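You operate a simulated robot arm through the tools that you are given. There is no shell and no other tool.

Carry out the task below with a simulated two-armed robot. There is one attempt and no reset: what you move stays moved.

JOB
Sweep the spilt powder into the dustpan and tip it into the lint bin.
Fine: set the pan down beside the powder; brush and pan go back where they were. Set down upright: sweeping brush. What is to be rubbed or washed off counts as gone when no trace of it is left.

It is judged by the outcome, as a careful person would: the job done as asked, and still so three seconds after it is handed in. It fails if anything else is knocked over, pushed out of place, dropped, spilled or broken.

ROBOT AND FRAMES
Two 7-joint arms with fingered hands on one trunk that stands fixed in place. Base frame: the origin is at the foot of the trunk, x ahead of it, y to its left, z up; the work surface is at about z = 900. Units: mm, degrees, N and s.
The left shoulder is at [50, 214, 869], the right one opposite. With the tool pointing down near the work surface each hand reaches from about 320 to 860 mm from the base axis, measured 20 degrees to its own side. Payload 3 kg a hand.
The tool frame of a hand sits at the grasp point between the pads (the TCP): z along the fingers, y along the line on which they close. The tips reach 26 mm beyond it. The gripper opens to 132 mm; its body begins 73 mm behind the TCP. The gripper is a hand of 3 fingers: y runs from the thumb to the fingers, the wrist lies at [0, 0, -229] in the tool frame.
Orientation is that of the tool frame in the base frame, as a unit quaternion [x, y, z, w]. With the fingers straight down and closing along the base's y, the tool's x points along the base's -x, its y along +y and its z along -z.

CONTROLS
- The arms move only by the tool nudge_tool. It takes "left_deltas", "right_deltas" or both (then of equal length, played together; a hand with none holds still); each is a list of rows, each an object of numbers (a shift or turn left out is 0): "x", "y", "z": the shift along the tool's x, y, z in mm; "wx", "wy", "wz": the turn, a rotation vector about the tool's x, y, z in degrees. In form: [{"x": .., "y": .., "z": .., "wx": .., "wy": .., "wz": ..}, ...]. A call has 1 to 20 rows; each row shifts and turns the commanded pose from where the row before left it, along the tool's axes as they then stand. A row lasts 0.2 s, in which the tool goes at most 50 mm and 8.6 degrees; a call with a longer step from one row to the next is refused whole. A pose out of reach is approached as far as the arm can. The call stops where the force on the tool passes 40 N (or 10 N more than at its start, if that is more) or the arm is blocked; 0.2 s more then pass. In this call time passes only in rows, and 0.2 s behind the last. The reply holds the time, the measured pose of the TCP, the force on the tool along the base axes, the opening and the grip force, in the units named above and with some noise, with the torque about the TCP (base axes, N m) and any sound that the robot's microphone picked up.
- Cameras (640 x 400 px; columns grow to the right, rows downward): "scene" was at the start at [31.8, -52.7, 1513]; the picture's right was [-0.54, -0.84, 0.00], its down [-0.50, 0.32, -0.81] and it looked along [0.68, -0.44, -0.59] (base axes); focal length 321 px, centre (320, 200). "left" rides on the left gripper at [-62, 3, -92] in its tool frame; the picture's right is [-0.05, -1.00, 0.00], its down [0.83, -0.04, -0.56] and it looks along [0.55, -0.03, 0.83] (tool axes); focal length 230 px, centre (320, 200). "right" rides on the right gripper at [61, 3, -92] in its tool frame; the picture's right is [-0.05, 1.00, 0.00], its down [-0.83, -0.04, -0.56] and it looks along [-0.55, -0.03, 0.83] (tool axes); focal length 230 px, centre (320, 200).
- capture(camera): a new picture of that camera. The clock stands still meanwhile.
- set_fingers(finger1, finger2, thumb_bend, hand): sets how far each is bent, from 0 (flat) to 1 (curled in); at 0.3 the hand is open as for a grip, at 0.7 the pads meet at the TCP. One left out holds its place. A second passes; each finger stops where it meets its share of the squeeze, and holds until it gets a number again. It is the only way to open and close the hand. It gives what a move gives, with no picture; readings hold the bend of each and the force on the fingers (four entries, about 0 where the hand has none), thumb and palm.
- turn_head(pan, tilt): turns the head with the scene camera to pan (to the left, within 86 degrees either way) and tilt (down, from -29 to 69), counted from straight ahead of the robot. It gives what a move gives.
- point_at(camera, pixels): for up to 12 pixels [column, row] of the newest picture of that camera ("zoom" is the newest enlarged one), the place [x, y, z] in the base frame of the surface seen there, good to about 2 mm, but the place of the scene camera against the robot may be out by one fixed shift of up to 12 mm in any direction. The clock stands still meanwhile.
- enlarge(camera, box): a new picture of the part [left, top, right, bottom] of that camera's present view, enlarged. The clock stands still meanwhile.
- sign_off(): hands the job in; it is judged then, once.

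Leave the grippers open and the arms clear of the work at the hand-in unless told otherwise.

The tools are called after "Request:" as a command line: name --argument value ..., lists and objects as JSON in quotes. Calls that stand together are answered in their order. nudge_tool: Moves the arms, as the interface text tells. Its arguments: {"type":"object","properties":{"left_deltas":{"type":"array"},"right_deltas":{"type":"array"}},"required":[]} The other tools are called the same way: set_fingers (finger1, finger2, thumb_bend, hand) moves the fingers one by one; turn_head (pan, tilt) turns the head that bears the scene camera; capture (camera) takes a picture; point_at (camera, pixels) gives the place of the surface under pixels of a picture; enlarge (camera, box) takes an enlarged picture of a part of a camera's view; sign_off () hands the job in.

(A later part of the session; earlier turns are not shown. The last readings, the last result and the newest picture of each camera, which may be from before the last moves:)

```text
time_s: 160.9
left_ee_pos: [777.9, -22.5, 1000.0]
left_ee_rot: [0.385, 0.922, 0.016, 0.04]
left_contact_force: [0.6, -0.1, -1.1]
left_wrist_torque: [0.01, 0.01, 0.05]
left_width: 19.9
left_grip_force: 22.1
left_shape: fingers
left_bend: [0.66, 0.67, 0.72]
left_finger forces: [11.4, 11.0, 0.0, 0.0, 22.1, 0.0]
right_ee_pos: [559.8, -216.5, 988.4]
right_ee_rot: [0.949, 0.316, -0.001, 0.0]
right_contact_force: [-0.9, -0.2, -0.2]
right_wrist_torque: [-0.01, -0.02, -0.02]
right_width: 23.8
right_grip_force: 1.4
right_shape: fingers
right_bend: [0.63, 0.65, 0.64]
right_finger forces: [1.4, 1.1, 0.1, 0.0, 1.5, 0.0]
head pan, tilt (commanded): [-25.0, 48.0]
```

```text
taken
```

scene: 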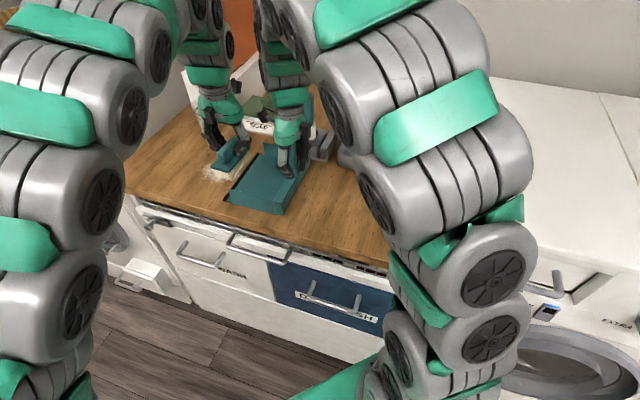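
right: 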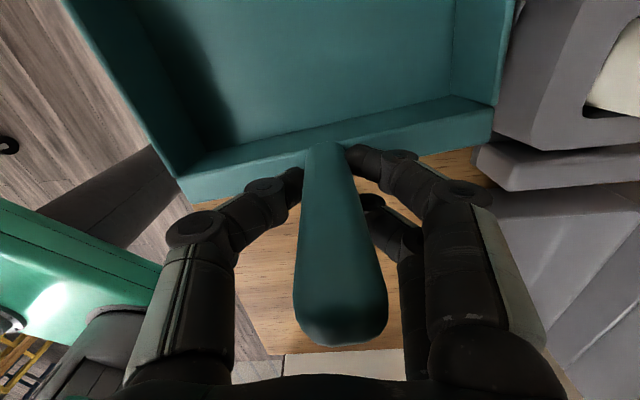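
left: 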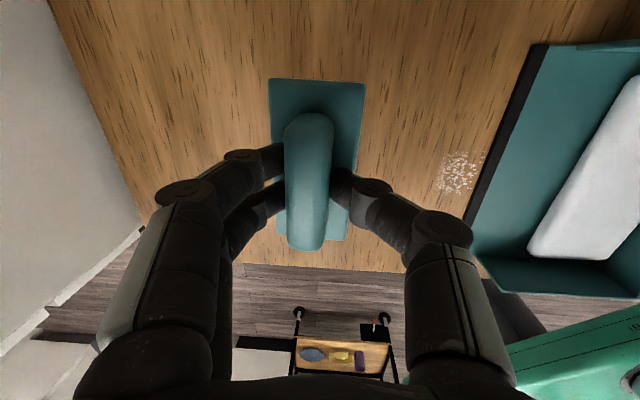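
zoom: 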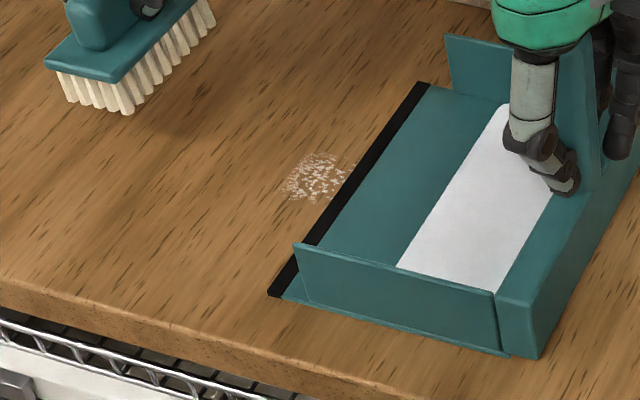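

Only a small patch near the lip remains. I locate it exactly.

Request:
point_at --camera "left" --pixels '[[440, 155], [440, 185], [462, 150], [484, 152], [480, 170], [470, 190], [455, 192], [460, 172], [490, 150], [486, 185]]'

Request:
enlarge --camera "left" --box '[400, 110, 540, 220]'

```text
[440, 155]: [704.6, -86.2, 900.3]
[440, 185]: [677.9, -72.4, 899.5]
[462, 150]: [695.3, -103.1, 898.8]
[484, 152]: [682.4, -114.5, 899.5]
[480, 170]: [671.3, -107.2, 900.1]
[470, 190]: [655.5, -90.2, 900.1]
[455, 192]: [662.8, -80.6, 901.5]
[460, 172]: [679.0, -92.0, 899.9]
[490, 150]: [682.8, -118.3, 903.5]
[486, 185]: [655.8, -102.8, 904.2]
```

```text
3.64 times, centred on (470, 165) of left
```

zoom: 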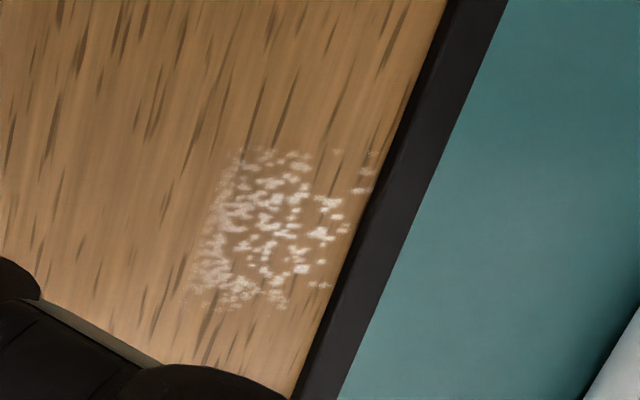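

The patch sits between 20 and 60 mm from centre toward the lip. I turn the brush 3° to be parallel to the lip, and sweep this patch with the brush right up to the lip.

Request:
nudge_tool --left_deltas '[{"x": 14.4, "y": -22.6, "z": 8.4}, {"x": 14.4, "y": -22.6, "z": 8.4}, {"x": 14.4, "y": -22.6, "z": 8.4}, {"wx": -0.2, "wy": 0.2, "wz": -3.3}, {"z": 3.5}, {"z": 2.8}, {"x": 0}]'

```text
time_s: 162.5
left_ee_pos: [702.9, -39.8, 963.7]
left_ee_rot: [0.358, 0.933, 0.018, 0.04]
left_contact_force: [-1.0, -0.2, -0.2]
left_wrist_torque: [0.06, -0.02, 0.0]
left_width: 20.1
left_grip_force: 22.2
left_shape: fingers
left_bend: [0.66, 0.67, 0.72]
left_finger forces: [11.3, 11.0, 0.0, 0.1, 22.3, 0.0]
right_ee_pos: [560.7, -216.0, 988.4]
right_ee_rot: [0.949, 0.315, 0.0, 0.0]
right_contact_force: [-0.3, -0.5, 0.1]
right_wrist_torque: [-0.07, 0.02, -0.02]
right_width: 23.7
right_grip_force: 1.7
right_shape: fingers
right_bend: [0.63, 0.65, 0.64]
right_finger forces: [1.5, 0.8, 0.1, 0.0, 1.3, 0.0]
head pan, tilt (commanded): [-25.0, 48.0]
```

Request:
nudge_tool --left_deltas '[{"z": 1.8}, {"x": 0}]'

Request:
nudge_tool --left_deltas '[{"y": -8, "z": -0.4}, {"y": -12, "z": -0.7}, {"y": -12, "z": -0.7}, {"y": -12, "z": -0.7}, {"y": -9, "z": -0.5}, {"x": 0}]'

Request:
capture --camera "left"

Request:
enlarge --camera "scene" --box '[170, 135, 300, 225]'

```text
time_s: 163.1
left_ee_pos: [703.4, -40.7, 961.9]
left_ee_rot: [0.359, 0.932, 0.018, 0.041]
left_contact_force: [-1.7, -2.4, 9.6]
left_wrist_torque: [0.15, 0.0, -0.03]
left_width: 20.1
left_grip_force: 24.7
left_shape: fingers
left_bend: [0.66, 0.67, 0.72]
left_finger forces: [10.5, 13.9, 0.1, 0.0, 24.8, 0.0]
right_ee_pos: [560.4, -216.5, 988.2]
right_ee_rot: [0.949, 0.316, -0.001, 0.0]
right_contact_force: [0.8, -0.9, 0.5]
right_wrist_torque: [0.0, -0.01, -0.02]
right_width: 24.0
right_grip_force: 2.2
right_shape: fingers
right_bend: [0.63, 0.65, 0.64]
right_finger forces: [1.6, 0.7, 0.1, 0.0, 1.3, 0.0]
head pan, tilt (commanded): [-25.0, 48.0]
```

```text
time_s: 164.5
left_ee_pos: [666.8, -78.4, 960.7]
left_ee_rot: [0.359, 0.932, 0.017, 0.04]
left_contact_force: [3.4, 2.8, 10.6]
left_wrist_torque: [0.41, -0.21, -0.06]
left_width: 20.4
left_grip_force: 26.5
left_shape: fingers
left_bend: [0.66, 0.67, 0.72]
left_finger forces: [11.7, 20.8, 0.0, 0.0, 20.7, 0.1]
right_ee_pos: [559.2, -216.2, 988.2]
right_ee_rot: [0.949, 0.316, -0.001, 0.0]
right_contact_force: [0.3, -1.1, -0.2]
right_wrist_torque: [-0.02, -0.01, 0.0]
right_width: 23.7
right_grip_force: 1.5
right_shape: fingers
right_bend: [0.63, 0.65, 0.64]
right_finger forces: [1.6, 0.8, 0.1, 0.0, 1.2, 0.1]
head pan, tilt (commanded): [-25.0, 48.0]
```

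```text
taken
```

left: 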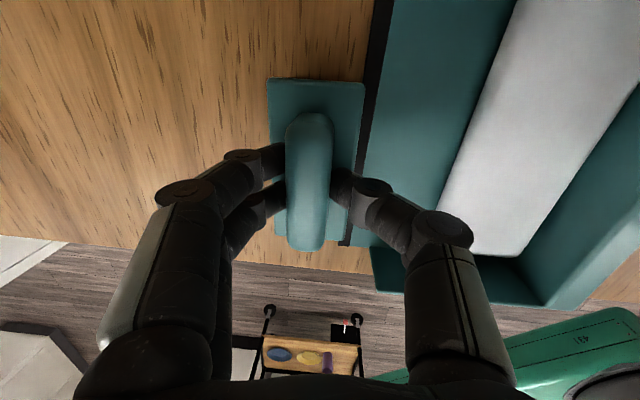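

```text
4.44 times, centred on (235, 180) of scene
```

zoom: 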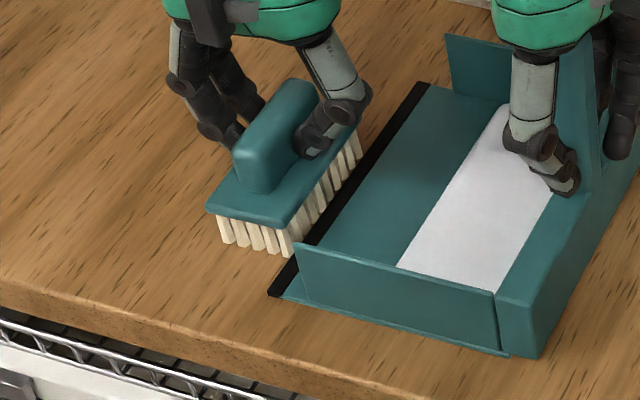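

The brush is at the lip. I carry the stroke over the lip into the pan, lift and return to view.

Request:
nudge_tool --left_deltas '[{"y": -4, "z": -5.3}, {"y": -14, "z": -0.9}, {"y": -14, "z": -0.9}, {"z": -15}, {"z": -25}, {"y": 40, "z": 2.4}, {"y": 45, "z": 2.7}, {"y": 45, "z": 2.7}, {"x": 0}]'

Request:
enlarge --camera "scene" --box '[170, 135, 300, 225]'

Request:
capture --camera "left"

Request:
enlarge --camera "left" --box '[360, 0, 640, 200]'

```text
time_s: 166.5
left_ee_pos: [728.1, -7.3, 1006.6]
left_ee_rot: [0.359, 0.932, 0.017, 0.04]
left_contact_force: [-0.4, 0.2, -0.4]
left_wrist_torque: [-0.02, 0.02, 0.04]
left_width: 20.0
left_grip_force: 22.7
left_shape: fingers
left_bend: [0.66, 0.66, 0.72]
left_finger forces: [11.2, 11.4, 0.1, 0.0, 22.7, 0.0]
right_ee_pos: [559.6, -216.7, 988.5]
right_ee_rot: [0.949, 0.316, -0.001, 0.001]
right_contact_force: [0.8, 0.7, 0.1]
right_wrist_torque: [0.01, 0.0, -0.01]
right_width: 23.6
right_grip_force: 2.0
right_shape: fingers
right_bend: [0.63, 0.64, 0.65]
right_finger forces: [1.4, 1.3, 0.0, 0.1, 1.4, 0.0]
head pan, tilt (commanded): [-25.0, 48.0]
```

```text
4.44 times, centred on (235, 180) of scene
```

zoom: 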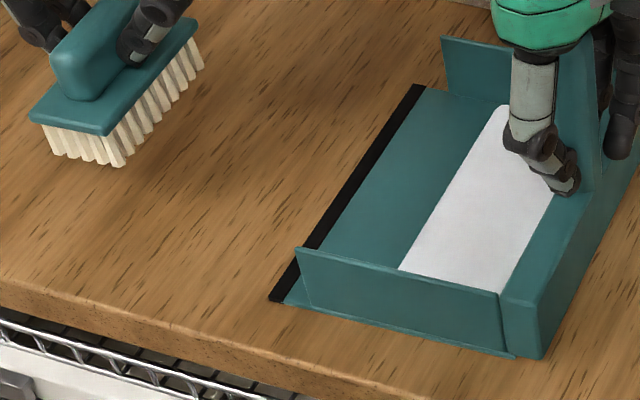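

```text
taken
```

left: 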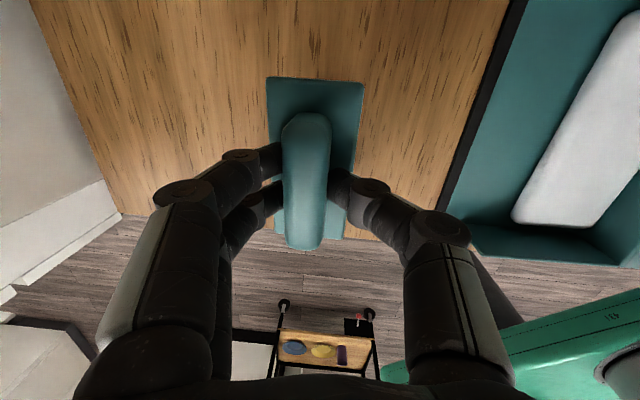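

```text
2.00 times, centred on (500, 100) of left
```

zoom: 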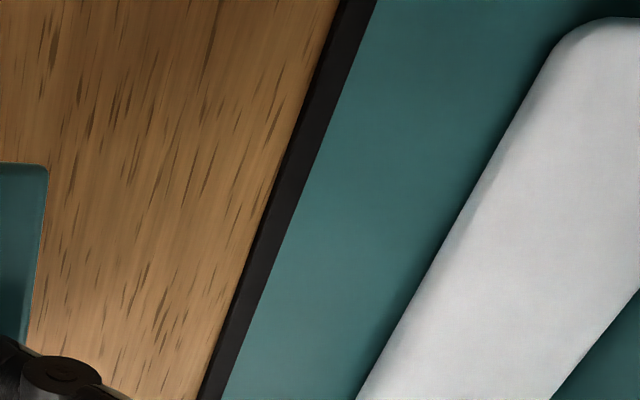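

The counter is clean — no trace visible in either view — and the powder lies as a white slab at the back of the pan. I move the brush left and low over the counter. Then, with the right hand, I open slightly, align to the handle (−11° correction), and squeeze.

Request:
nudge_tool --left_deltas '[{"x": 10.6, "y": 22, "z": 18.7}, {"x": 10.6, "y": 22, "z": 17.7}, {"x": 0}]'

Request:
set_fingers --hand "right" --finger1 0.6 --finger2 0.6 --thumb_bend 0.6

Request:
nudge_tool --right_deltas '[{"wz": -5}, {"wz": -5}, {"x": 0}]'

Request:
capture --camera "right"

Request:
point_at --camera "right" --pixels '[[320, 320], [295, 220], [350, 220], [320, 220], [320, 300], [200, 170], [450, 150], [250, 160], [420, 145]]'

```text
time_s: 167.3
left_ee_pos: [746.9, 40.8, 971.6]
left_ee_rot: [0.359, 0.932, 0.018, 0.039]
left_contact_force: [0.7, 0.5, 0.0]
left_wrist_torque: [-0.02, -0.01, 0.02]
left_width: 20.1
left_grip_force: 22.1
left_shape: fingers
left_bend: [0.66, 0.66, 0.72]
left_finger forces: [11.3, 11.5, 0.0, 0.1, 22.8, 0.0]
right_ee_pos: [559.1, -216.8, 988.6]
right_ee_rot: [0.949, 0.316, 0.0, 0.001]
right_contact_force: [0.6, -0.5, 0.4]
right_wrist_torque: [0.02, -0.02, 0.0]
right_width: 23.9
right_grip_force: 1.9
right_shape: fingers
right_bend: [0.63, 0.64, 0.65]
right_finger forces: [1.5, 1.2, 0.1, 0.0, 1.3, 0.0]
head pan, tilt (commanded): [-25.0, 48.0]
```

```text
time_s: 168.3
left_ee_pos: [745.5, 40.7, 972.7]
left_ee_rot: [0.359, 0.932, 0.018, 0.04]
left_contact_force: [0.6, 0.4, 0.4]
left_wrist_torque: [0.0, 0.01, 0.03]
left_width: 20.2
left_grip_force: 23.0
left_shape: fingers
left_bend: [0.66, 0.66, 0.72]
left_finger forces: [11.3, 11.5, 0.0, 0.1, 22.8, 0.0]
right_ee_pos: [560.0, -216.6, 987.6]
right_ee_rot: [0.949, 0.315, -0.001, 0.0]
right_contact_force: [-0.7, -0.3, -0.2]
right_wrist_torque: [0.0, 0.0, 0.01]
right_width: 34.1
right_grip_force: 0.1
right_shape: fingers
right_bend: [0.6, 0.6, 0.6]
right_finger forces: [0.0, 0.1, 0.0, 0.0, 0.0, 0.1]
head pan, tilt (commanded): [-25.0, 48.0]
```

```text
time_s: 169.1
left_ee_pos: [744.5, 40.7, 972.8]
left_ee_rot: [0.359, 0.932, 0.017, 0.039]
left_contact_force: [-0.1, 0.0, -1.1]
left_wrist_torque: [-0.01, -0.01, 0.0]
left_width: 19.9
left_grip_force: 23.0
left_shape: fingers
left_bend: [0.66, 0.66, 0.72]
left_finger forces: [11.4, 11.6, 0.0, 0.0, 22.7, 0.0]
right_ee_pos: [559.3, -215.0, 989.0]
right_ee_rot: [0.917, 0.398, -0.002, 0.0]
right_contact_force: [0.4, 0.6, 0.2]
right_wrist_torque: [-0.04, 0.0, 0.03]
right_width: 34.5
right_grip_force: 0.2
right_shape: fingers
right_bend: [0.6, 0.6, 0.6]
right_finger forces: [0.0, 0.1, 0.0, 0.0, 0.0, 0.1]
head pan, tilt (commanded): [-25.0, 48.0]
```

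```text
taken
```

right: 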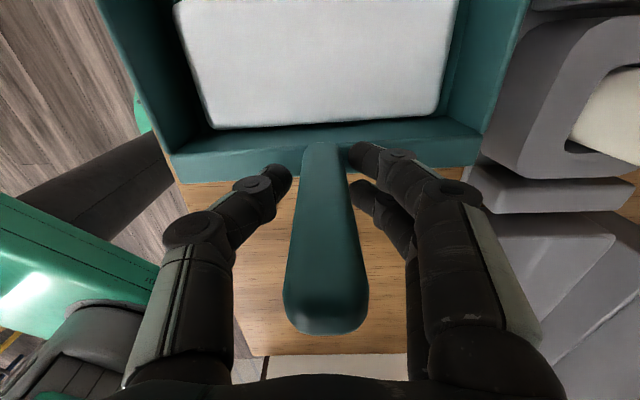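

```text
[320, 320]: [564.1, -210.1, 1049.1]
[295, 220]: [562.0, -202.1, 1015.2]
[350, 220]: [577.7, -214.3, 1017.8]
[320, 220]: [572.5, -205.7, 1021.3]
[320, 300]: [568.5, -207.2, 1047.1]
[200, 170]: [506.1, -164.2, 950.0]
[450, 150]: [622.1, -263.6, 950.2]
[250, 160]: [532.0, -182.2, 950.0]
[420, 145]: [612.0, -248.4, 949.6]
```

The white powder fills the back of the pan; the hand is aligned with the handle. I centre (y +3) and squeeze fully.

Request:
nudge_tool --right_deltas '[{"y": 3}, {"x": 0}]'

Request:
set_fingers --hand "right" --finger1 0.9 --finger2 0.9 --thumb_bend 0.9

Request:
capture --camera "right"

Request:
enlarge --camera "scene" --box '[170, 115, 330, 235]'

```text
time_s: 169.7
left_ee_pos: [746.0, 39.8, 971.5]
left_ee_rot: [0.359, 0.933, 0.018, 0.04]
left_contact_force: [0.5, -0.2, -0.6]
left_wrist_torque: [0.01, -0.01, 0.01]
left_width: 19.9
left_grip_force: 22.7
left_shape: fingers
left_bend: [0.66, 0.66, 0.72]
left_finger forces: [11.3, 11.5, 0.0, 0.1, 22.7, 0.1]
right_ee_pos: [562.2, -219.5, 987.6]
right_ee_rot: [0.918, 0.397, 0.0, 0.0]
right_contact_force: [0.2, -0.8, -0.5]
right_wrist_torque: [0.02, -0.04, 0.01]
right_width: 34.3
right_grip_force: 0.1
right_shape: fingers
right_bend: [0.6, 0.6, 0.6]
right_finger forces: [0.1, 0.0, 0.0, 0.0, 0.0, 0.0]
head pan, tilt (commanded): [-25.0, 48.0]
```

```text
time_s: 170.7
left_ee_pos: [745.9, 39.5, 972.4]
left_ee_rot: [0.359, 0.932, 0.017, 0.041]
left_contact_force: [-0.5, -0.2, -1.1]
left_wrist_torque: [0.02, -0.02, 0.02]
left_width: 19.9
left_grip_force: 22.5
left_shape: fingers
left_bend: [0.66, 0.66, 0.72]
left_finger forces: [11.3, 11.6, 0.1, 0.1, 22.7, 0.0]
right_ee_pos: [562.7, -218.8, 989.5]
right_ee_rot: [0.918, 0.397, 0.0, 0.001]
right_contact_force: [-0.6, 0.4, 0.3]
right_wrist_torque: [0.04, -0.26, 0.03]
right_width: 21.0
right_grip_force: 23.8
right_shape: fingers
right_bend: [0.7, 0.78, 0.69]
right_finger forces: [14.2, 11.2, 0.0, 0.0, 21.6, 0.0]
head pan, tilt (commanded): [-25.0, 48.0]
```

```text
taken
```

right: 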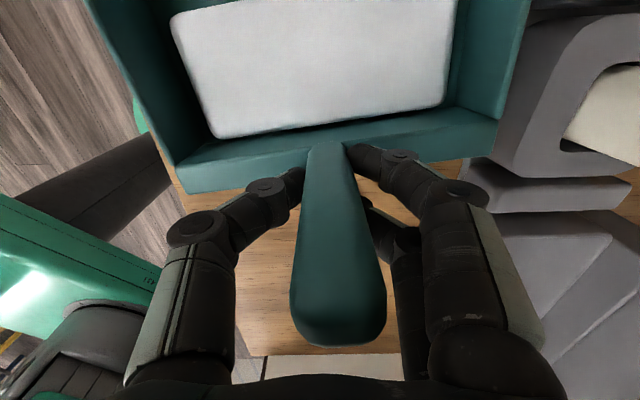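

```text
3.33 times, centred on (250, 175) of scene
```

zoom: 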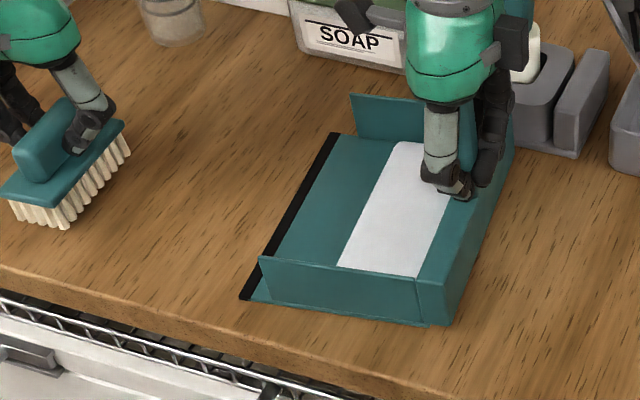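

The pan is firmly held and flat. I slide it back away from the front-left, turning counter-clockwise; first 8 steps.

Request:
nudge_tool --right_deltas '[{"x": -16.1, "y": 4.0, "wz": -5}, {"x": -16.6, "y": 4.1, "wz": -5}, {"x": -12, "y": 3.7, "wz": -5}, {"x": -12, "y": 1.7, "wz": -5}, {"x": -8.9, "y": 0.8, "wz": -5}, {"x": -8, "y": 0.5, "wz": -5}, {"x": -5.8, "y": 0, "wz": -5}, {"x": -5.8, "y": -0.6, "wz": -5}, {"x": 0}]'

Request:
capture --camera "right"

Request:
enlarge --camera "scene" --box '[200, 100, 400, 260]'

Request:
point_at --camera "right" --pixels '[[200, 170], [450, 145], [250, 160], [420, 145], [320, 300], [130, 60], [490, 60]]'

```text
time_s: 172.7
left_ee_pos: [745.7, 40.4, 972.2]
left_ee_rot: [0.359, 0.932, 0.018, 0.04]
left_contact_force: [-0.3, 0.3, -1.0]
left_wrist_torque: [0.02, -0.03, 0.02]
left_width: 19.8
left_grip_force: 22.9
left_shape: fingers
left_bend: [0.66, 0.66, 0.72]
left_finger forces: [11.3, 11.5, 0.0, 0.1, 22.7, 0.1]
right_ee_pos: [533.8, -300.3, 988.8]
right_ee_rot: [0.726, 0.688, -0.001, 0.0]
right_contact_force: [1.5, -0.2, -1.0]
right_wrist_torque: [0.21, -0.21, -0.1]
right_width: 21.3
right_grip_force: 22.0
right_shape: fingers
right_bend: [0.7, 0.79, 0.69]
right_finger forces: [14.1, 10.4, 0.0, 0.0, 20.1, 0.0]
head pan, tilt (commanded): [-25.0, 48.0]
```

```text
taken
```

right: 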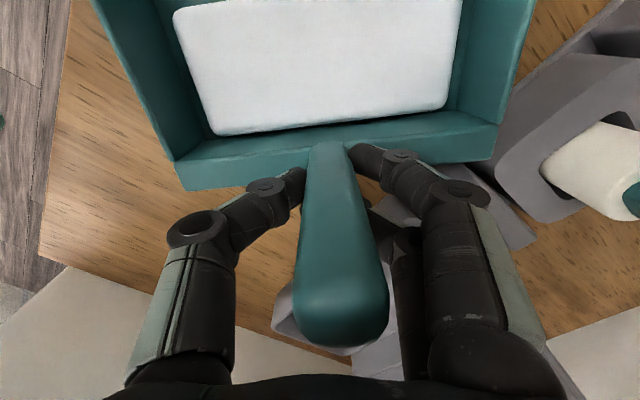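

```text
2.50 times, centred on (300, 180) of scene
```

zoom: 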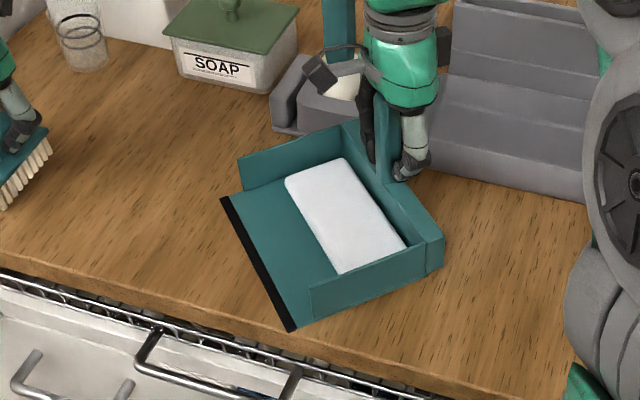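

```text
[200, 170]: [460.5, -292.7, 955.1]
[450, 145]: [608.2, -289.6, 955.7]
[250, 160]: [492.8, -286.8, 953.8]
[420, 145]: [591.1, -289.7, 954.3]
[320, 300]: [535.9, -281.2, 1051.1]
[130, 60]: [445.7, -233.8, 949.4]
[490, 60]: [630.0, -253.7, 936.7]
```

Going well; powder stays put in the pan. Next 8 steps to the transfer spot.

Request:
nudge_tool --right_deltas '[{"x": -3.6, "y": -0.5, "wz": -5}, {"x": -4.9, "y": -0.8, "wz": -5}, {"x": -6.9, "y": -2.2, "wz": -5}, {"x": -8.6, "y": -3.9, "wz": -5}, {"x": -8.7, "y": -5.5, "wz": -5}, {"x": -9.5, "y": -6.8, "wz": -5}, {"x": -9.5, "y": -9.5, "wz": -5}, {"x": -8.9, "y": -11.2, "wz": -5}, {"x": 0}]'

Request:
capture --camera "right"

Request:
enlarge --camera "scene" --box '[220, 100, 440, 270]'

Request:
point_at --camera "right" --pixels '[[200, 170], [450, 145], [250, 160], [420, 145], [320, 300], [130, 60], [490, 60]]'

```text
time_s: 174.7
left_ee_pos: [745.1, 40.6, 972.5]
left_ee_rot: [0.359, 0.932, 0.018, 0.04]
left_contact_force: [0.6, 0.3, -0.4]
left_wrist_torque: [0.02, -0.01, 0.01]
left_width: 20.1
left_grip_force: 22.2
left_shape: fingers
left_bend: [0.66, 0.66, 0.72]
left_finger forces: [11.3, 11.5, 0.0, 0.0, 22.7, 0.0]
right_ee_pos: [514.0, -372.3, 987.9]
right_ee_rot: [0.448, 0.894, -0.001, -0.001]
right_contact_force: [0.4, 1.9, -0.6]
right_wrist_torque: [0.27, -0.04, -0.1]
right_width: 21.3
right_grip_force: 22.2
right_shape: fingers
right_bend: [0.7, 0.79, 0.69]
right_finger forces: [14.1, 10.4, 0.1, 0.0, 20.5, 0.0]
head pan, tilt (commanded): [-25.0, 48.0]
```

```text
taken
```

right: 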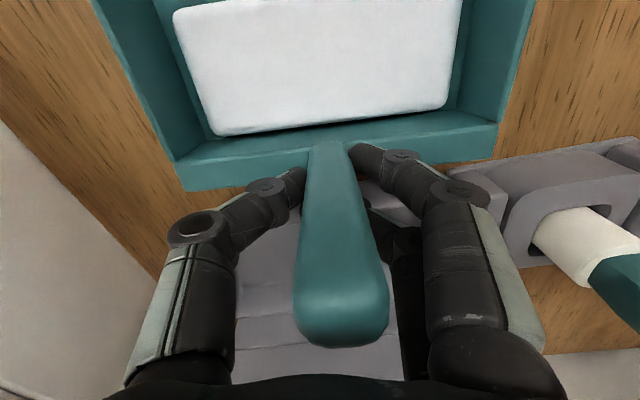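

```text
2.35 times, centred on (330, 185) of scene
```

zoom: 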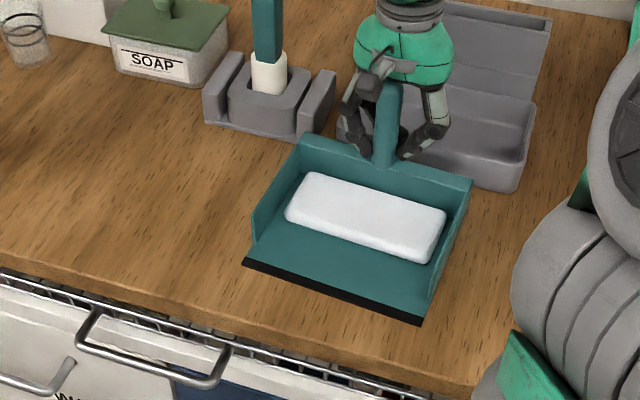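

```text
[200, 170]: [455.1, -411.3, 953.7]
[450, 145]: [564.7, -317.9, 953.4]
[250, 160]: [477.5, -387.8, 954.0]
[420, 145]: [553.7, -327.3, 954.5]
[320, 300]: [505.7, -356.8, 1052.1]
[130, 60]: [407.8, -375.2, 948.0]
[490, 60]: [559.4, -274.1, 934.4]
```

The pan is at the transfer spot facing the robot, flat, powder intact. I release, rise above the handle, and turn the hand to −50° for the strong front-to-back grip.

Request:
set_fingers --hand "right" --finger1 0.5 --finger2 0.5 --thumb_bend 0.5

Request:
nudge_tool --right_deltas '[{"z": -20}, {"z": -25}, {"z": -30}, {"z": -30}, {"wz": 7.88}, {"wz": 7.88}, {"wz": 7.88}, {"wz": 7.88}, {"wz": 7.88}, {"wz": 7.88}, {"wz": 7.88}, {"wz": 7.88}, {"wz": 7.88}, {"wz": 7.88}, {"wz": 7.88}, {"x": 0}]'

Request:
capture --camera "right"

Request:
point_at --camera "right" --pixels '[[325, 165], [325, 150], [312, 165], [338, 165], [325, 178], [325, 60], [330, 100], [328, 20]]'

```text
time_s: 175.7
left_ee_pos: [744.8, 40.3, 972.5]
left_ee_rot: [0.359, 0.932, 0.017, 0.04]
left_contact_force: [0.6, -0.4, -0.2]
left_wrist_torque: [0.0, -0.02, 0.0]
left_width: 20.0
left_grip_force: 23.4
left_shape: fingers
left_bend: [0.66, 0.66, 0.72]
left_finger forces: [11.2, 11.6, 0.0, 0.1, 22.7, 0.0]
right_ee_pos: [514.6, -371.8, 987.7]
right_ee_rot: [0.448, 0.894, -0.001, 0.0]
right_contact_force: [1.4, -0.7, 0.2]
right_wrist_torque: [-0.02, 0.03, 0.01]
right_width: 67.1
right_grip_force: 0.0
right_shape: fingers
right_bend: [0.5, 0.5, 0.5]
right_finger forces: [0.0, 0.1, 0.0, 0.0, 0.0, 0.0]
head pan, tilt (commanded): [-25.0, 48.0]
```

```text
time_s: 179.1
left_ee_pos: [745.0, 39.7, 972.5]
left_ee_rot: [0.358, 0.933, 0.017, 0.039]
left_contact_force: [0.6, 0.1, -1.7]
left_wrist_torque: [-0.02, 0.01, -0.02]
left_width: 20.2
left_grip_force: 22.8
left_shape: fingers
left_bend: [0.66, 0.66, 0.72]
left_finger forces: [11.3, 11.6, 0.1, 0.0, 22.7, 0.0]
right_ee_pos: [513.2, -370.7, 1093.7]
right_ee_rot: [0.94, 0.342, -0.001, 0.0]
right_contact_force: [-0.5, 1.6, -1.0]
right_wrist_torque: [0.02, 0.0, -0.01]
right_width: 67.4
right_grip_force: 0.1
right_shape: fingers
right_bend: [0.5, 0.5, 0.5]
right_finger forces: [0.0, 0.1, 0.0, 0.0, 0.0, 0.0]
head pan, tilt (commanded): [-25.0, 48.0]
```

```text
taken
```

right: 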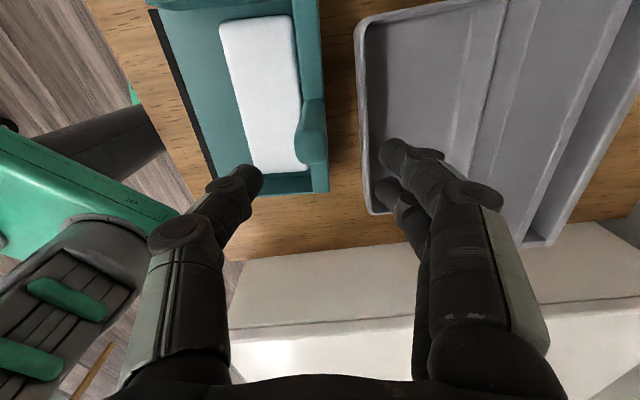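

```text
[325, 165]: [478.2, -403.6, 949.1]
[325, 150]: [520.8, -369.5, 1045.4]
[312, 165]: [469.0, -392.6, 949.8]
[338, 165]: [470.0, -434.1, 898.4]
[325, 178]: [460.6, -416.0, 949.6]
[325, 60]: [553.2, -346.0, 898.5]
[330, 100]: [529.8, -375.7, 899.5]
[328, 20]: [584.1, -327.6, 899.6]
```

Request:
point_at --camera "right" --pixels '[[312, 150], [304, 145], [320, 145], [312, 135], [312, 158], [306, 125], [318, 125], [318, 175], [310, 60]]'

Request:
enlarge --camera "right" --box '[240, 60, 400, 220]'

```text
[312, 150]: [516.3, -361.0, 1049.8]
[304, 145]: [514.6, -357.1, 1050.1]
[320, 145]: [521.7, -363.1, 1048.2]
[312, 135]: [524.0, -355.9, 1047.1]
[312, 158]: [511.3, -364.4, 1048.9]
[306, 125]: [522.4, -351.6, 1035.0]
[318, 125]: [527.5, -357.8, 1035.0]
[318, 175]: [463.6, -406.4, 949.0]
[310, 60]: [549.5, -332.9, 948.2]
```

```text
2.50 times, centred on (320, 140) of right
```

zoom: 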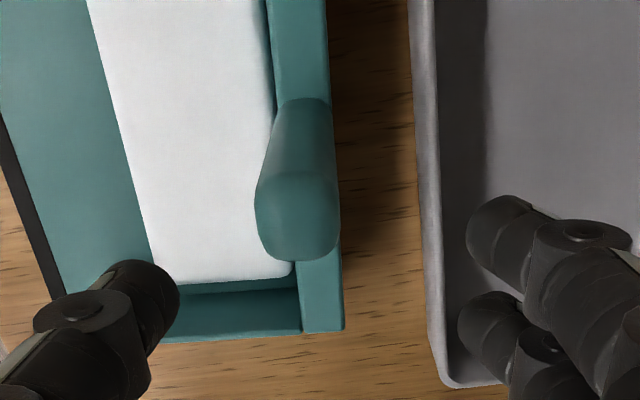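

Handle centre ≈ (515.5,-362.5). I correct (x +7, y −4.8), descend around it to z≈985 and close firmly.

Request:
nudge_tool --right_deltas '[{"x": 7, "y": -4.8}, {"z": 27}, {"z": 27}, {"z": 27}, {"z": 27}, {"x": 0}]'

Request:
capture --camera "right"

Request:
point_at --camera "right" --pixels '[[320, 320], [300, 260], [345, 260], [320, 260], [310, 200], [340, 200]]'

```text
time_s: 180.5
left_ee_pos: [745.4, 40.2, 973.0]
left_ee_rot: [0.359, 0.932, 0.018, 0.039]
left_contact_force: [0.3, 0.4, -0.7]
left_wrist_torque: [-0.01, -0.01, -0.01]
left_width: 20.1
left_grip_force: 23.2
left_shape: fingers
left_bend: [0.66, 0.66, 0.72]
left_finger forces: [11.3, 11.6, 0.0, 0.0, 22.6, 0.0]
right_ee_pos: [515.9, -362.7, 983.3]
right_ee_rot: [0.94, 0.342, 0.0, 0.001]
right_contact_force: [-0.3, -0.8, 0.0]
right_wrist_torque: [0.01, -0.01, 0.0]
right_width: 67.6
right_grip_force: 0.0
right_shape: fingers
right_bend: [0.5, 0.5, 0.5]
right_finger forces: [0.0, 0.1, 0.1, 0.0, 0.1, 0.1]
head pan, tilt (commanded): [-25.0, 48.0]
```

```text
taken
```

right: 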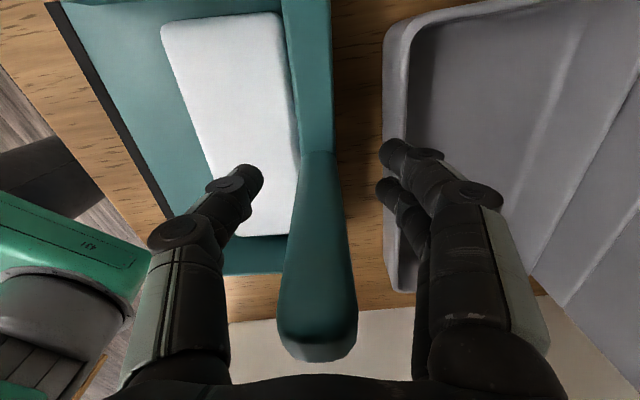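

```text
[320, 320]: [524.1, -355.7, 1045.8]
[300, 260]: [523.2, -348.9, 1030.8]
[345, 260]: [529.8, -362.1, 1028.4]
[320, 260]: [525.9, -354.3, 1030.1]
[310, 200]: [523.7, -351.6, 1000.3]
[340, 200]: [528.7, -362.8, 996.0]
```

Centred within 1 mm. Closing.

Request:
set_fingers --hand "right" --finger1 0.6 --finger2 0.6 --thumb_bend 0.6

Request:
set_fingers --hand "right" --finger1 1.0 --finger2 1.0 --thumb_bend 1.0

Request:
capture --camera "right"

Request:
point_at --camera "right" --pixels '[[250, 100], [200, 60], [180, 120], [120, 100], [160, 190], [322, 60], [322, 130], [80, 20], [240, 30], [360, 340]]'

```text
time_s: 181.5
left_ee_pos: [744.7, 39.8, 972.1]
left_ee_rot: [0.359, 0.932, 0.018, 0.039]
left_contact_force: [0.3, 0.4, -0.1]
left_wrist_torque: [0.01, 0.0, -0.02]
left_width: 19.6
left_grip_force: 22.4
left_shape: fingers
left_bend: [0.66, 0.66, 0.72]
left_finger forces: [11.3, 11.6, 0.0, 0.0, 22.8, 0.0]
right_ee_pos: [515.1, -361.8, 985.4]
right_ee_rot: [0.939, 0.343, -0.001, 0.001]
right_contact_force: [0.3, -0.3, 0.5]
right_wrist_torque: [-0.03, -0.02, -0.08]
right_width: 35.6
right_grip_force: 0.1
right_shape: fingers
right_bend: [0.6, 0.6, 0.6]
right_finger forces: [0.0, 0.0, 0.1, 0.0, 0.0, 0.0]
head pan, tilt (commanded): [-25.0, 48.0]
```

```text
time_s: 182.5
left_ee_pos: [746.5, 41.9, 971.8]
left_ee_rot: [0.359, 0.932, 0.017, 0.039]
left_contact_force: [-0.5, -0.3, -0.7]
left_wrist_torque: [0.01, 0.03, -0.01]
left_width: 20.2
left_grip_force: 23.0
left_shape: fingers
left_bend: [0.66, 0.66, 0.72]
left_finger forces: [11.2, 11.4, 0.0, 0.0, 22.7, 0.0]
right_ee_pos: [515.7, -363.4, 983.2]
right_ee_rot: [0.939, 0.343, 0.0, 0.0]
right_contact_force: [0.9, -0.7, -2.4]
right_wrist_torque: [-0.13, -0.06, 0.01]
right_width: 19.8
right_grip_force: 21.4
right_shape: fingers
right_bend: [0.68, 0.67, 0.67]
right_finger forces: [10.6, 10.6, 0.0, 0.0, 20.9, 0.0]
head pan, tilt (commanded): [-25.0, 48.0]
```

```text
taken
```

right: 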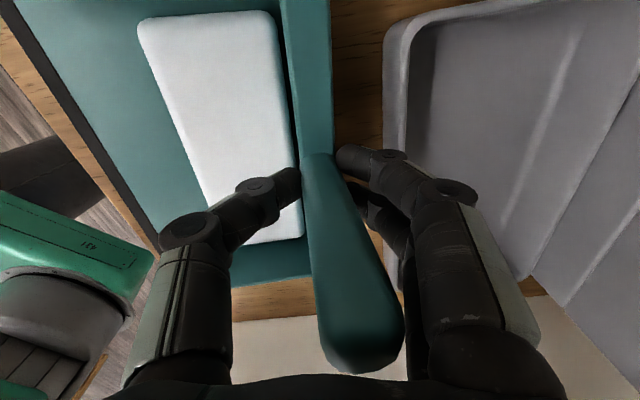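

```text
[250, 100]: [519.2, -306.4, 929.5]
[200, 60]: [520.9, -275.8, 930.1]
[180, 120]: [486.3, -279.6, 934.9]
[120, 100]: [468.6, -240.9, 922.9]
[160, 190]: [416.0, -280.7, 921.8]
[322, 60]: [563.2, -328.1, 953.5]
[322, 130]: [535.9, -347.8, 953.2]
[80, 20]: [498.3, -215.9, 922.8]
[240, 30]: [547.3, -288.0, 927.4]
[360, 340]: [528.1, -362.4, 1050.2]
```

The strong grip is back: lip 8° up, weight carried evenly. I lift straight up to z≈1145 and square the pan to the bin (6° turn).

Request:
nudge_tool --right_deltas '[{"z": -8}, {"z": -14}, {"z": -20}, {"z": -22}, {"z": -24}, {"z": -24}, {"z": -22}, {"z": -16}, {"z": -10}, {"wz": -3}, {"wz": -3}, {"x": 0}]'

Request:
capture --camera "right"

Request:
point_at --camera "right" --pixels '[[120, 100], [160, 190], [322, 60], [322, 130], [80, 20], [360, 340], [150, 220], [60, 60]]'

Request:
capture --camera "scene"

```text
time_s: 185.1
left_ee_pos: [745.0, 40.3, 972.6]
left_ee_rot: [0.358, 0.933, 0.017, 0.04]
left_contact_force: [0.2, 0.1, -1.5]
left_wrist_torque: [0.02, 0.0, -0.01]
left_width: 19.9
left_grip_force: 22.4
left_shape: fingers
left_bend: [0.66, 0.66, 0.72]
left_finger forces: [11.4, 11.5, 0.0, 0.0, 22.7, 0.0]
right_ee_pos: [515.5, -364.1, 1146.1]
right_ee_rot: [0.92, 0.392, -0.001, 0.0]
right_contact_force: [-0.7, -0.6, -3.0]
right_wrist_torque: [-0.08, -0.06, 0.03]
right_width: 19.8
right_grip_force: 22.1
right_shape: fingers
right_bend: [0.68, 0.67, 0.67]
right_finger forces: [10.8, 10.7, 0.0, 0.1, 21.4, 0.0]
head pan, tilt (commanded): [-25.0, 48.0]
```

```text
taken
```

right: 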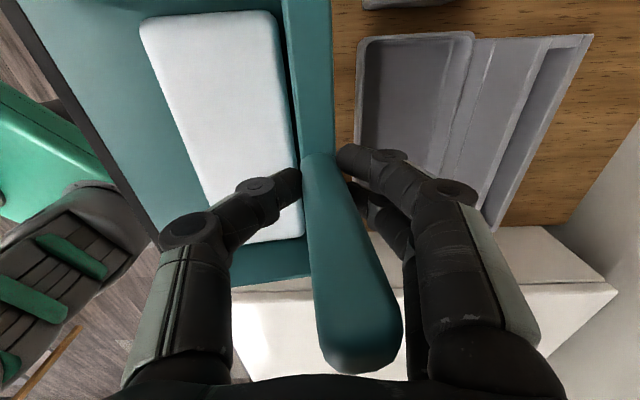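

```text
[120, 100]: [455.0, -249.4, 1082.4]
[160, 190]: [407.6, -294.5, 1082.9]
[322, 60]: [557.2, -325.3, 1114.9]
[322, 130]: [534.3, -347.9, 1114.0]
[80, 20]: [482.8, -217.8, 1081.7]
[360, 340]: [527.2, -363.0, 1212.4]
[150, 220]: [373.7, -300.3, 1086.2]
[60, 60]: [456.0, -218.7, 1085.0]
```

```text
taken
```

scene: 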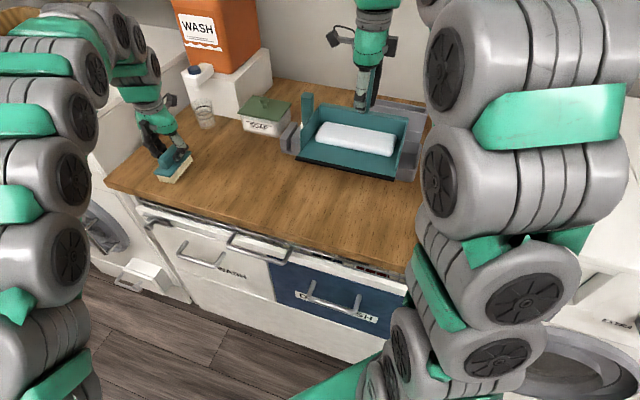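

Steady (lip up, weight 3 N). I measure the bin in this view for the tipping position.

Request:
point_at --camera "right" --pixels '[[362, 60], [360, 120], [468, 35], [370, 40], [400, 80], [430, 120], [455, 80], [480, 100], [520, 120], [560, 60], [588, 38], [490, 225]]'

```text
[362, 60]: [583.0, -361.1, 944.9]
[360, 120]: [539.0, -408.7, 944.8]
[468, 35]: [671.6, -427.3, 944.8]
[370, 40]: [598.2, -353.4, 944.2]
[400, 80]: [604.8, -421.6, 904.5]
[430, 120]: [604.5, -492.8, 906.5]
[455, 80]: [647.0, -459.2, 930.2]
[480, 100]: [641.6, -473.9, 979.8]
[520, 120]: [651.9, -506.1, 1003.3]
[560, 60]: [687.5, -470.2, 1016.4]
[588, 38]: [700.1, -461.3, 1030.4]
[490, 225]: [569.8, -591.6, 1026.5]
```

Bin: tray opening about 676–783 in depth, 944 rim, back panel top 1030, centre along counter ≈ 52. First I carry the pan level toward the bin (still in front of it).

Request:
nudge_tool --right_deltas '[{"x": -5, "y": 14}, {"x": -8.5, "y": 25}, {"x": -8.7, "y": 26}, {"x": -8.5, "y": 26}, {"x": -6, "y": 19}, {"x": -4, "y": 11}, {"x": 0}]'

Request:
capture --camera "right"

Request:
point_at --camera "right" --pixels '[[120, 100], [160, 190], [322, 60], [322, 130], [80, 20], [360, 340]]'

```text
time_s: 186.7
left_ee_pos: [745.9, 39.9, 971.5]
left_ee_rot: [0.359, 0.932, 0.017, 0.039]
left_contact_force: [0.0, 0.3, -0.1]
left_wrist_torque: [0.0, -0.02, 0.01]
left_width: 20.2
left_grip_force: 22.8
left_shape: fingers
left_bend: [0.66, 0.66, 0.72]
left_finger forces: [11.3, 11.4, 0.0, 0.0, 22.7, 0.0]
right_ee_pos: [574.4, -477.2, 1144.8]
right_ee_rot: [0.92, 0.392, 0.0, 0.001]
right_contact_force: [-0.2, -0.3, -2.4]
right_wrist_torque: [-0.07, -0.07, -0.01]
right_width: 19.6
right_grip_force: 22.0
right_shape: fingers
right_bend: [0.68, 0.67, 0.67]
right_finger forces: [10.9, 10.8, 0.0, 0.0, 21.6, 0.1]
head pan, tilt (commanded): [-25.0, 48.0]
```

```text
taken
```

right: 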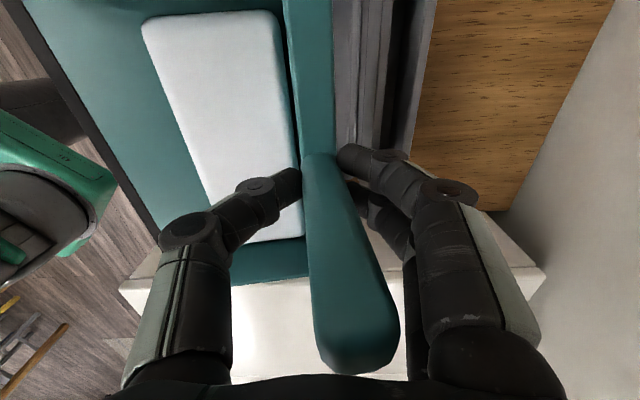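

```text
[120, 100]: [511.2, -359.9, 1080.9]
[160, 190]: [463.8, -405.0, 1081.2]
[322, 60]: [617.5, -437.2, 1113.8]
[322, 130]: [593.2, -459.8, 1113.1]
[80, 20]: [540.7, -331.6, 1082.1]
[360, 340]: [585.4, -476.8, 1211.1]
```

Stable at u≈51, v≈745. Now I advance over the bin while leaning the hand so the pan reaches only about 5° lip-down, staying above the bin's back panel.

Request:
nudge_tool --right_deltas '[{"y": 23, "z": 3, "wx": -4.33}, {"y": 22.7, "z": 4.7, "wx": -4.33}, {"y": 22.3, "z": 6.4, "wx": -4.34}, {"y": 20.5, "z": 8.8}, {"x": 0}]'

Request:
capture --camera "right"

Request:
point_at --camera "right" --pixels '[[120, 100], [160, 190], [322, 60], [322, 130], [80, 20], [360, 340]]'

Request:
turn_head --pan -38 --tilt 40

Request:
capture --camera "scene"

```text
time_s: 187.9
left_ee_pos: [746.4, 40.8, 972.1]
left_ee_rot: [0.359, 0.933, 0.017, 0.039]
left_contact_force: [0.3, 0.4, -0.5]
left_wrist_torque: [0.0, 0.02, 0.0]
left_width: 20.2
left_grip_force: 23.0
left_shape: fingers
left_bend: [0.66, 0.66, 0.72]
left_finger forces: [11.3, 11.4, 0.0, 0.0, 22.7, 0.1]
right_ee_pos: [639.9, -539.9, 1133.1]
right_ee_rot: [0.914, 0.389, 0.044, 0.105]
right_contact_force: [-0.5, -0.8, -3.5]
right_wrist_torque: [-0.06, -0.04, 0.0]
right_width: 19.8
right_grip_force: 22.3
right_shape: fingers
right_bend: [0.68, 0.67, 0.67]
right_finger forces: [11.1, 10.9, 0.0, 0.0, 22.4, 0.0]
head pan, tilt (commanded): [-25.0, 48.0]
```

```text
taken
```

right: 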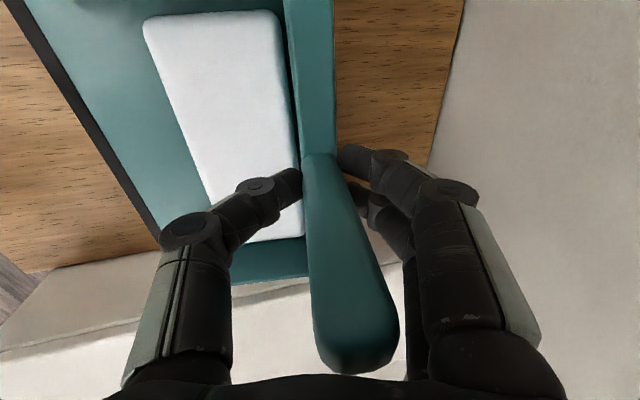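

```text
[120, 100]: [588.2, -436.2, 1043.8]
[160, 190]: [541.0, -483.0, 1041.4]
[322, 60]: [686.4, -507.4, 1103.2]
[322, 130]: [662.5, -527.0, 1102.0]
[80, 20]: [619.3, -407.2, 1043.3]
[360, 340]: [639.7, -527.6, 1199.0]
```

```text
time_s: 188.7
left_ee_pos: [745.5, 40.7, 972.7]
left_ee_rot: [0.36, 0.932, 0.018, 0.04]
left_contact_force: [0.6, 0.4, -0.5]
left_wrist_torque: [-0.01, 0.01, 0.02]
left_width: 20.4
left_grip_force: 22.2
left_shape: fingers
left_bend: [0.66, 0.66, 0.72]
left_finger forces: [11.2, 11.4, 0.0, 0.0, 22.8, 0.0]
right_ee_pos: [638.8, -539.3, 1133.6]
right_ee_rot: [0.914, 0.389, 0.043, 0.105]
right_contact_force: [-0.2, -0.1, -3.7]
right_wrist_torque: [-0.06, -0.1, -0.03]
right_width: 20.0
right_grip_force: 22.3
right_shape: fingers
right_bend: [0.68, 0.67, 0.67]
right_finger forces: [11.1, 10.9, 0.1, 0.0, 22.3, 0.1]
head pan, tilt (commanded): [-38.0, 40.0]
```

```text
taken
```

scene: 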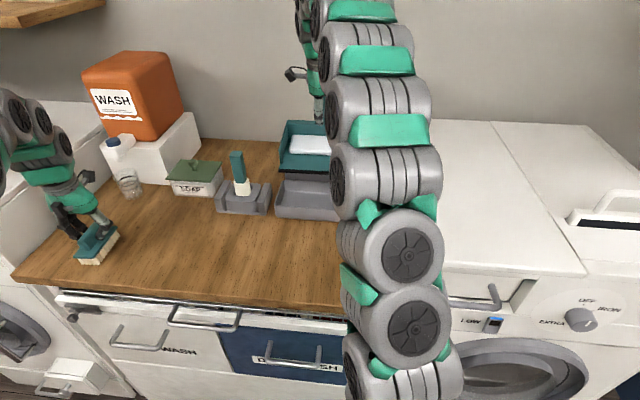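

The pan's lip is over the tray at v≈695, powder still in place. Now I tip progressively, keeping the lip over the tray: to about 25° first.

Request:
nudge_tool --right_deltas '[{"y": -1.4, "z": -5.0, "wx": -5}, {"y": -1.0, "z": -5.0, "wx": -5}, {"y": -6.1, "z": -6.1, "wx": -5}, {"y": -5.5, "z": -6.6, "wx": -5}, {"x": 0}]'

Request:
capture --camera "right"

Request:
point_at --camera "right" --pixels '[[120, 100], [160, 190], [322, 60], [322, 130], [80, 20], [360, 340], [95, 100], [140, 210]]'

Request:
enlarge --camera "scene" --box '[200, 80, 400, 240]'

```text
time_s: 189.9
left_ee_pos: [746.3, 39.8, 973.0]
left_ee_rot: [0.359, 0.932, 0.018, 0.04]
left_contact_force: [-0.2, -0.2, -0.2]
left_wrist_torque: [0.03, -0.01, 0.0]
left_width: 20.0
left_grip_force: 22.4
left_shape: fingers
left_bend: [0.66, 0.66, 0.72]
left_finger forces: [11.3, 11.4, 0.1, 0.0, 22.7, 0.0]
right_ee_pos: [625.1, -524.4, 1146.6]
right_ee_rot: [0.882, 0.376, 0.111, 0.262]
right_contact_force: [0.3, 0.7, -2.2]
right_wrist_torque: [-0.01, 0.01, -0.03]
right_width: 19.9
right_grip_force: 22.7
right_shape: fingers
right_bend: [0.68, 0.67, 0.67]
right_finger forces: [10.9, 10.9, 0.1, 0.0, 23.2, 0.1]
head pan, tilt (commanded): [-38.0, 40.0]
```

```text
taken
```

right: 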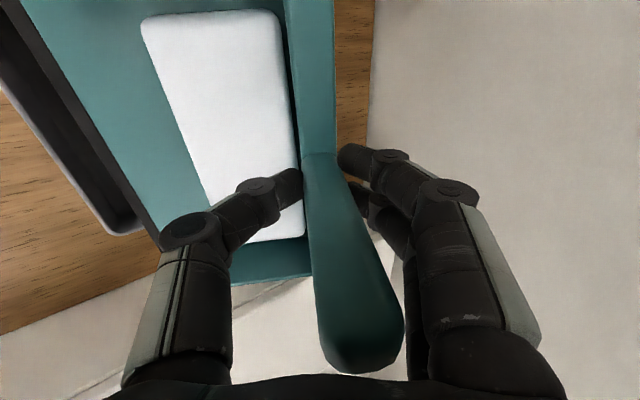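

```text
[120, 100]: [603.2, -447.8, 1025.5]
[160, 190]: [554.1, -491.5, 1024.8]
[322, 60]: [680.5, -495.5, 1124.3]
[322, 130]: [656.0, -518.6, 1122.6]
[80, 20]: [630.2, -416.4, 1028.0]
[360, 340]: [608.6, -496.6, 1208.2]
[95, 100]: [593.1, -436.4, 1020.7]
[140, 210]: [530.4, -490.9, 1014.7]
```

```text
2.50 times, centred on (300, 160) of scene
```

zoom: 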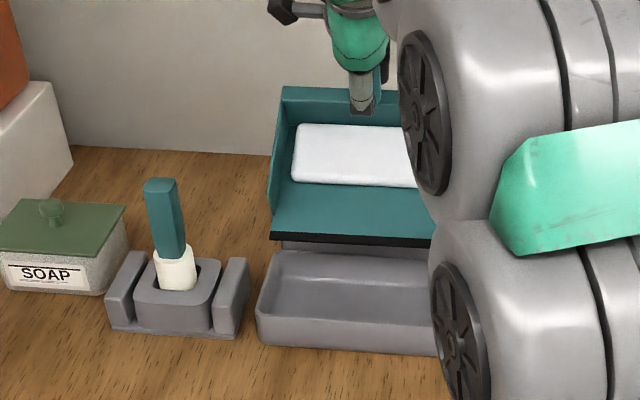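

The pan is about 25° tipped, lip right above the tray (v≈725), powder not yet sliding. I continue tipping to about 55°.

Request:
nudge_tool --right_deltas '[{"y": -8.1, "z": -6.8, "wx": -5}, {"y": -7.5, "z": -7.5, "wx": -5}, {"y": -9.8, "z": -6.4, "wx": -5}, {"y": -9.2, "z": -7.2, "wx": -5}, {"y": -12.2, "z": -7.1, "wx": -5}, {"y": -11.6, "z": -8.1, "wx": -5}, {"x": 0}]'

Request:
capture --camera "right"

Request:
enlarge --camera "scene" --box '[200, 80, 400, 240]'

```text
time_s: 191.5
left_ee_pos: [745.1, 40.2, 972.4]
left_ee_rot: [0.359, 0.932, 0.017, 0.04]
left_contact_force: [-0.4, -0.4, -0.1]
left_wrist_torque: [-0.02, -0.02, -0.03]
left_width: 19.8
left_grip_force: 22.8
left_shape: fingers
left_bend: [0.66, 0.66, 0.72]
left_finger forces: [11.3, 11.4, 0.0, 0.0, 22.7, 0.0]
right_ee_pos: [574.6, -475.2, 1136.2]
right_ee_rot: [0.785, 0.334, 0.204, 0.481]
right_contact_force: [-0.7, -0.1, -3.2]
right_wrist_torque: [0.07, 0.06, 0.01]
right_width: 19.8
right_grip_force: 22.3
right_shape: fingers
right_bend: [0.67, 0.67, 0.68]
right_finger forces: [10.5, 11.1, 0.1, 0.0, 23.9, 0.0]
head pan, tilt (commanded): [-38.0, 40.0]
```

```text
taken
```

right: 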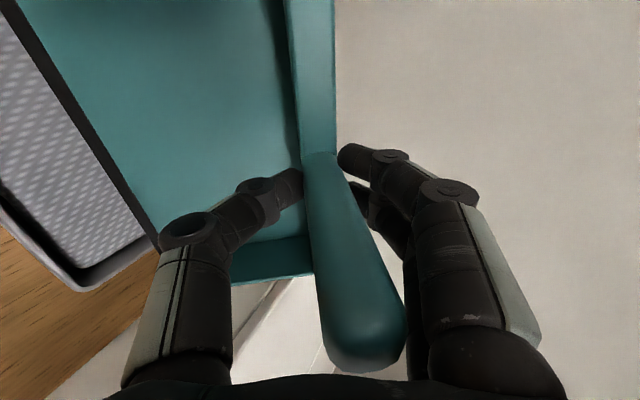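

```text
2.50 times, centred on (300, 160) of scene
```

zoom: 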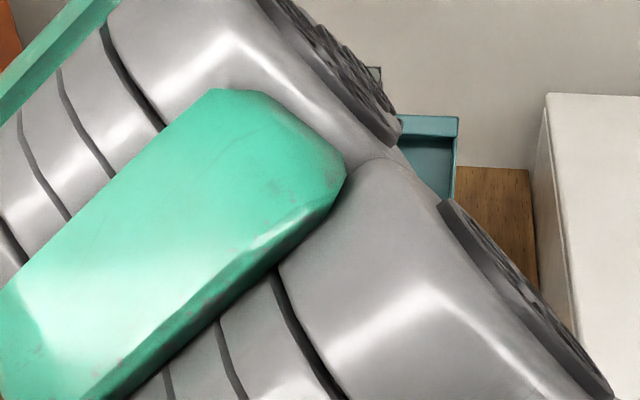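

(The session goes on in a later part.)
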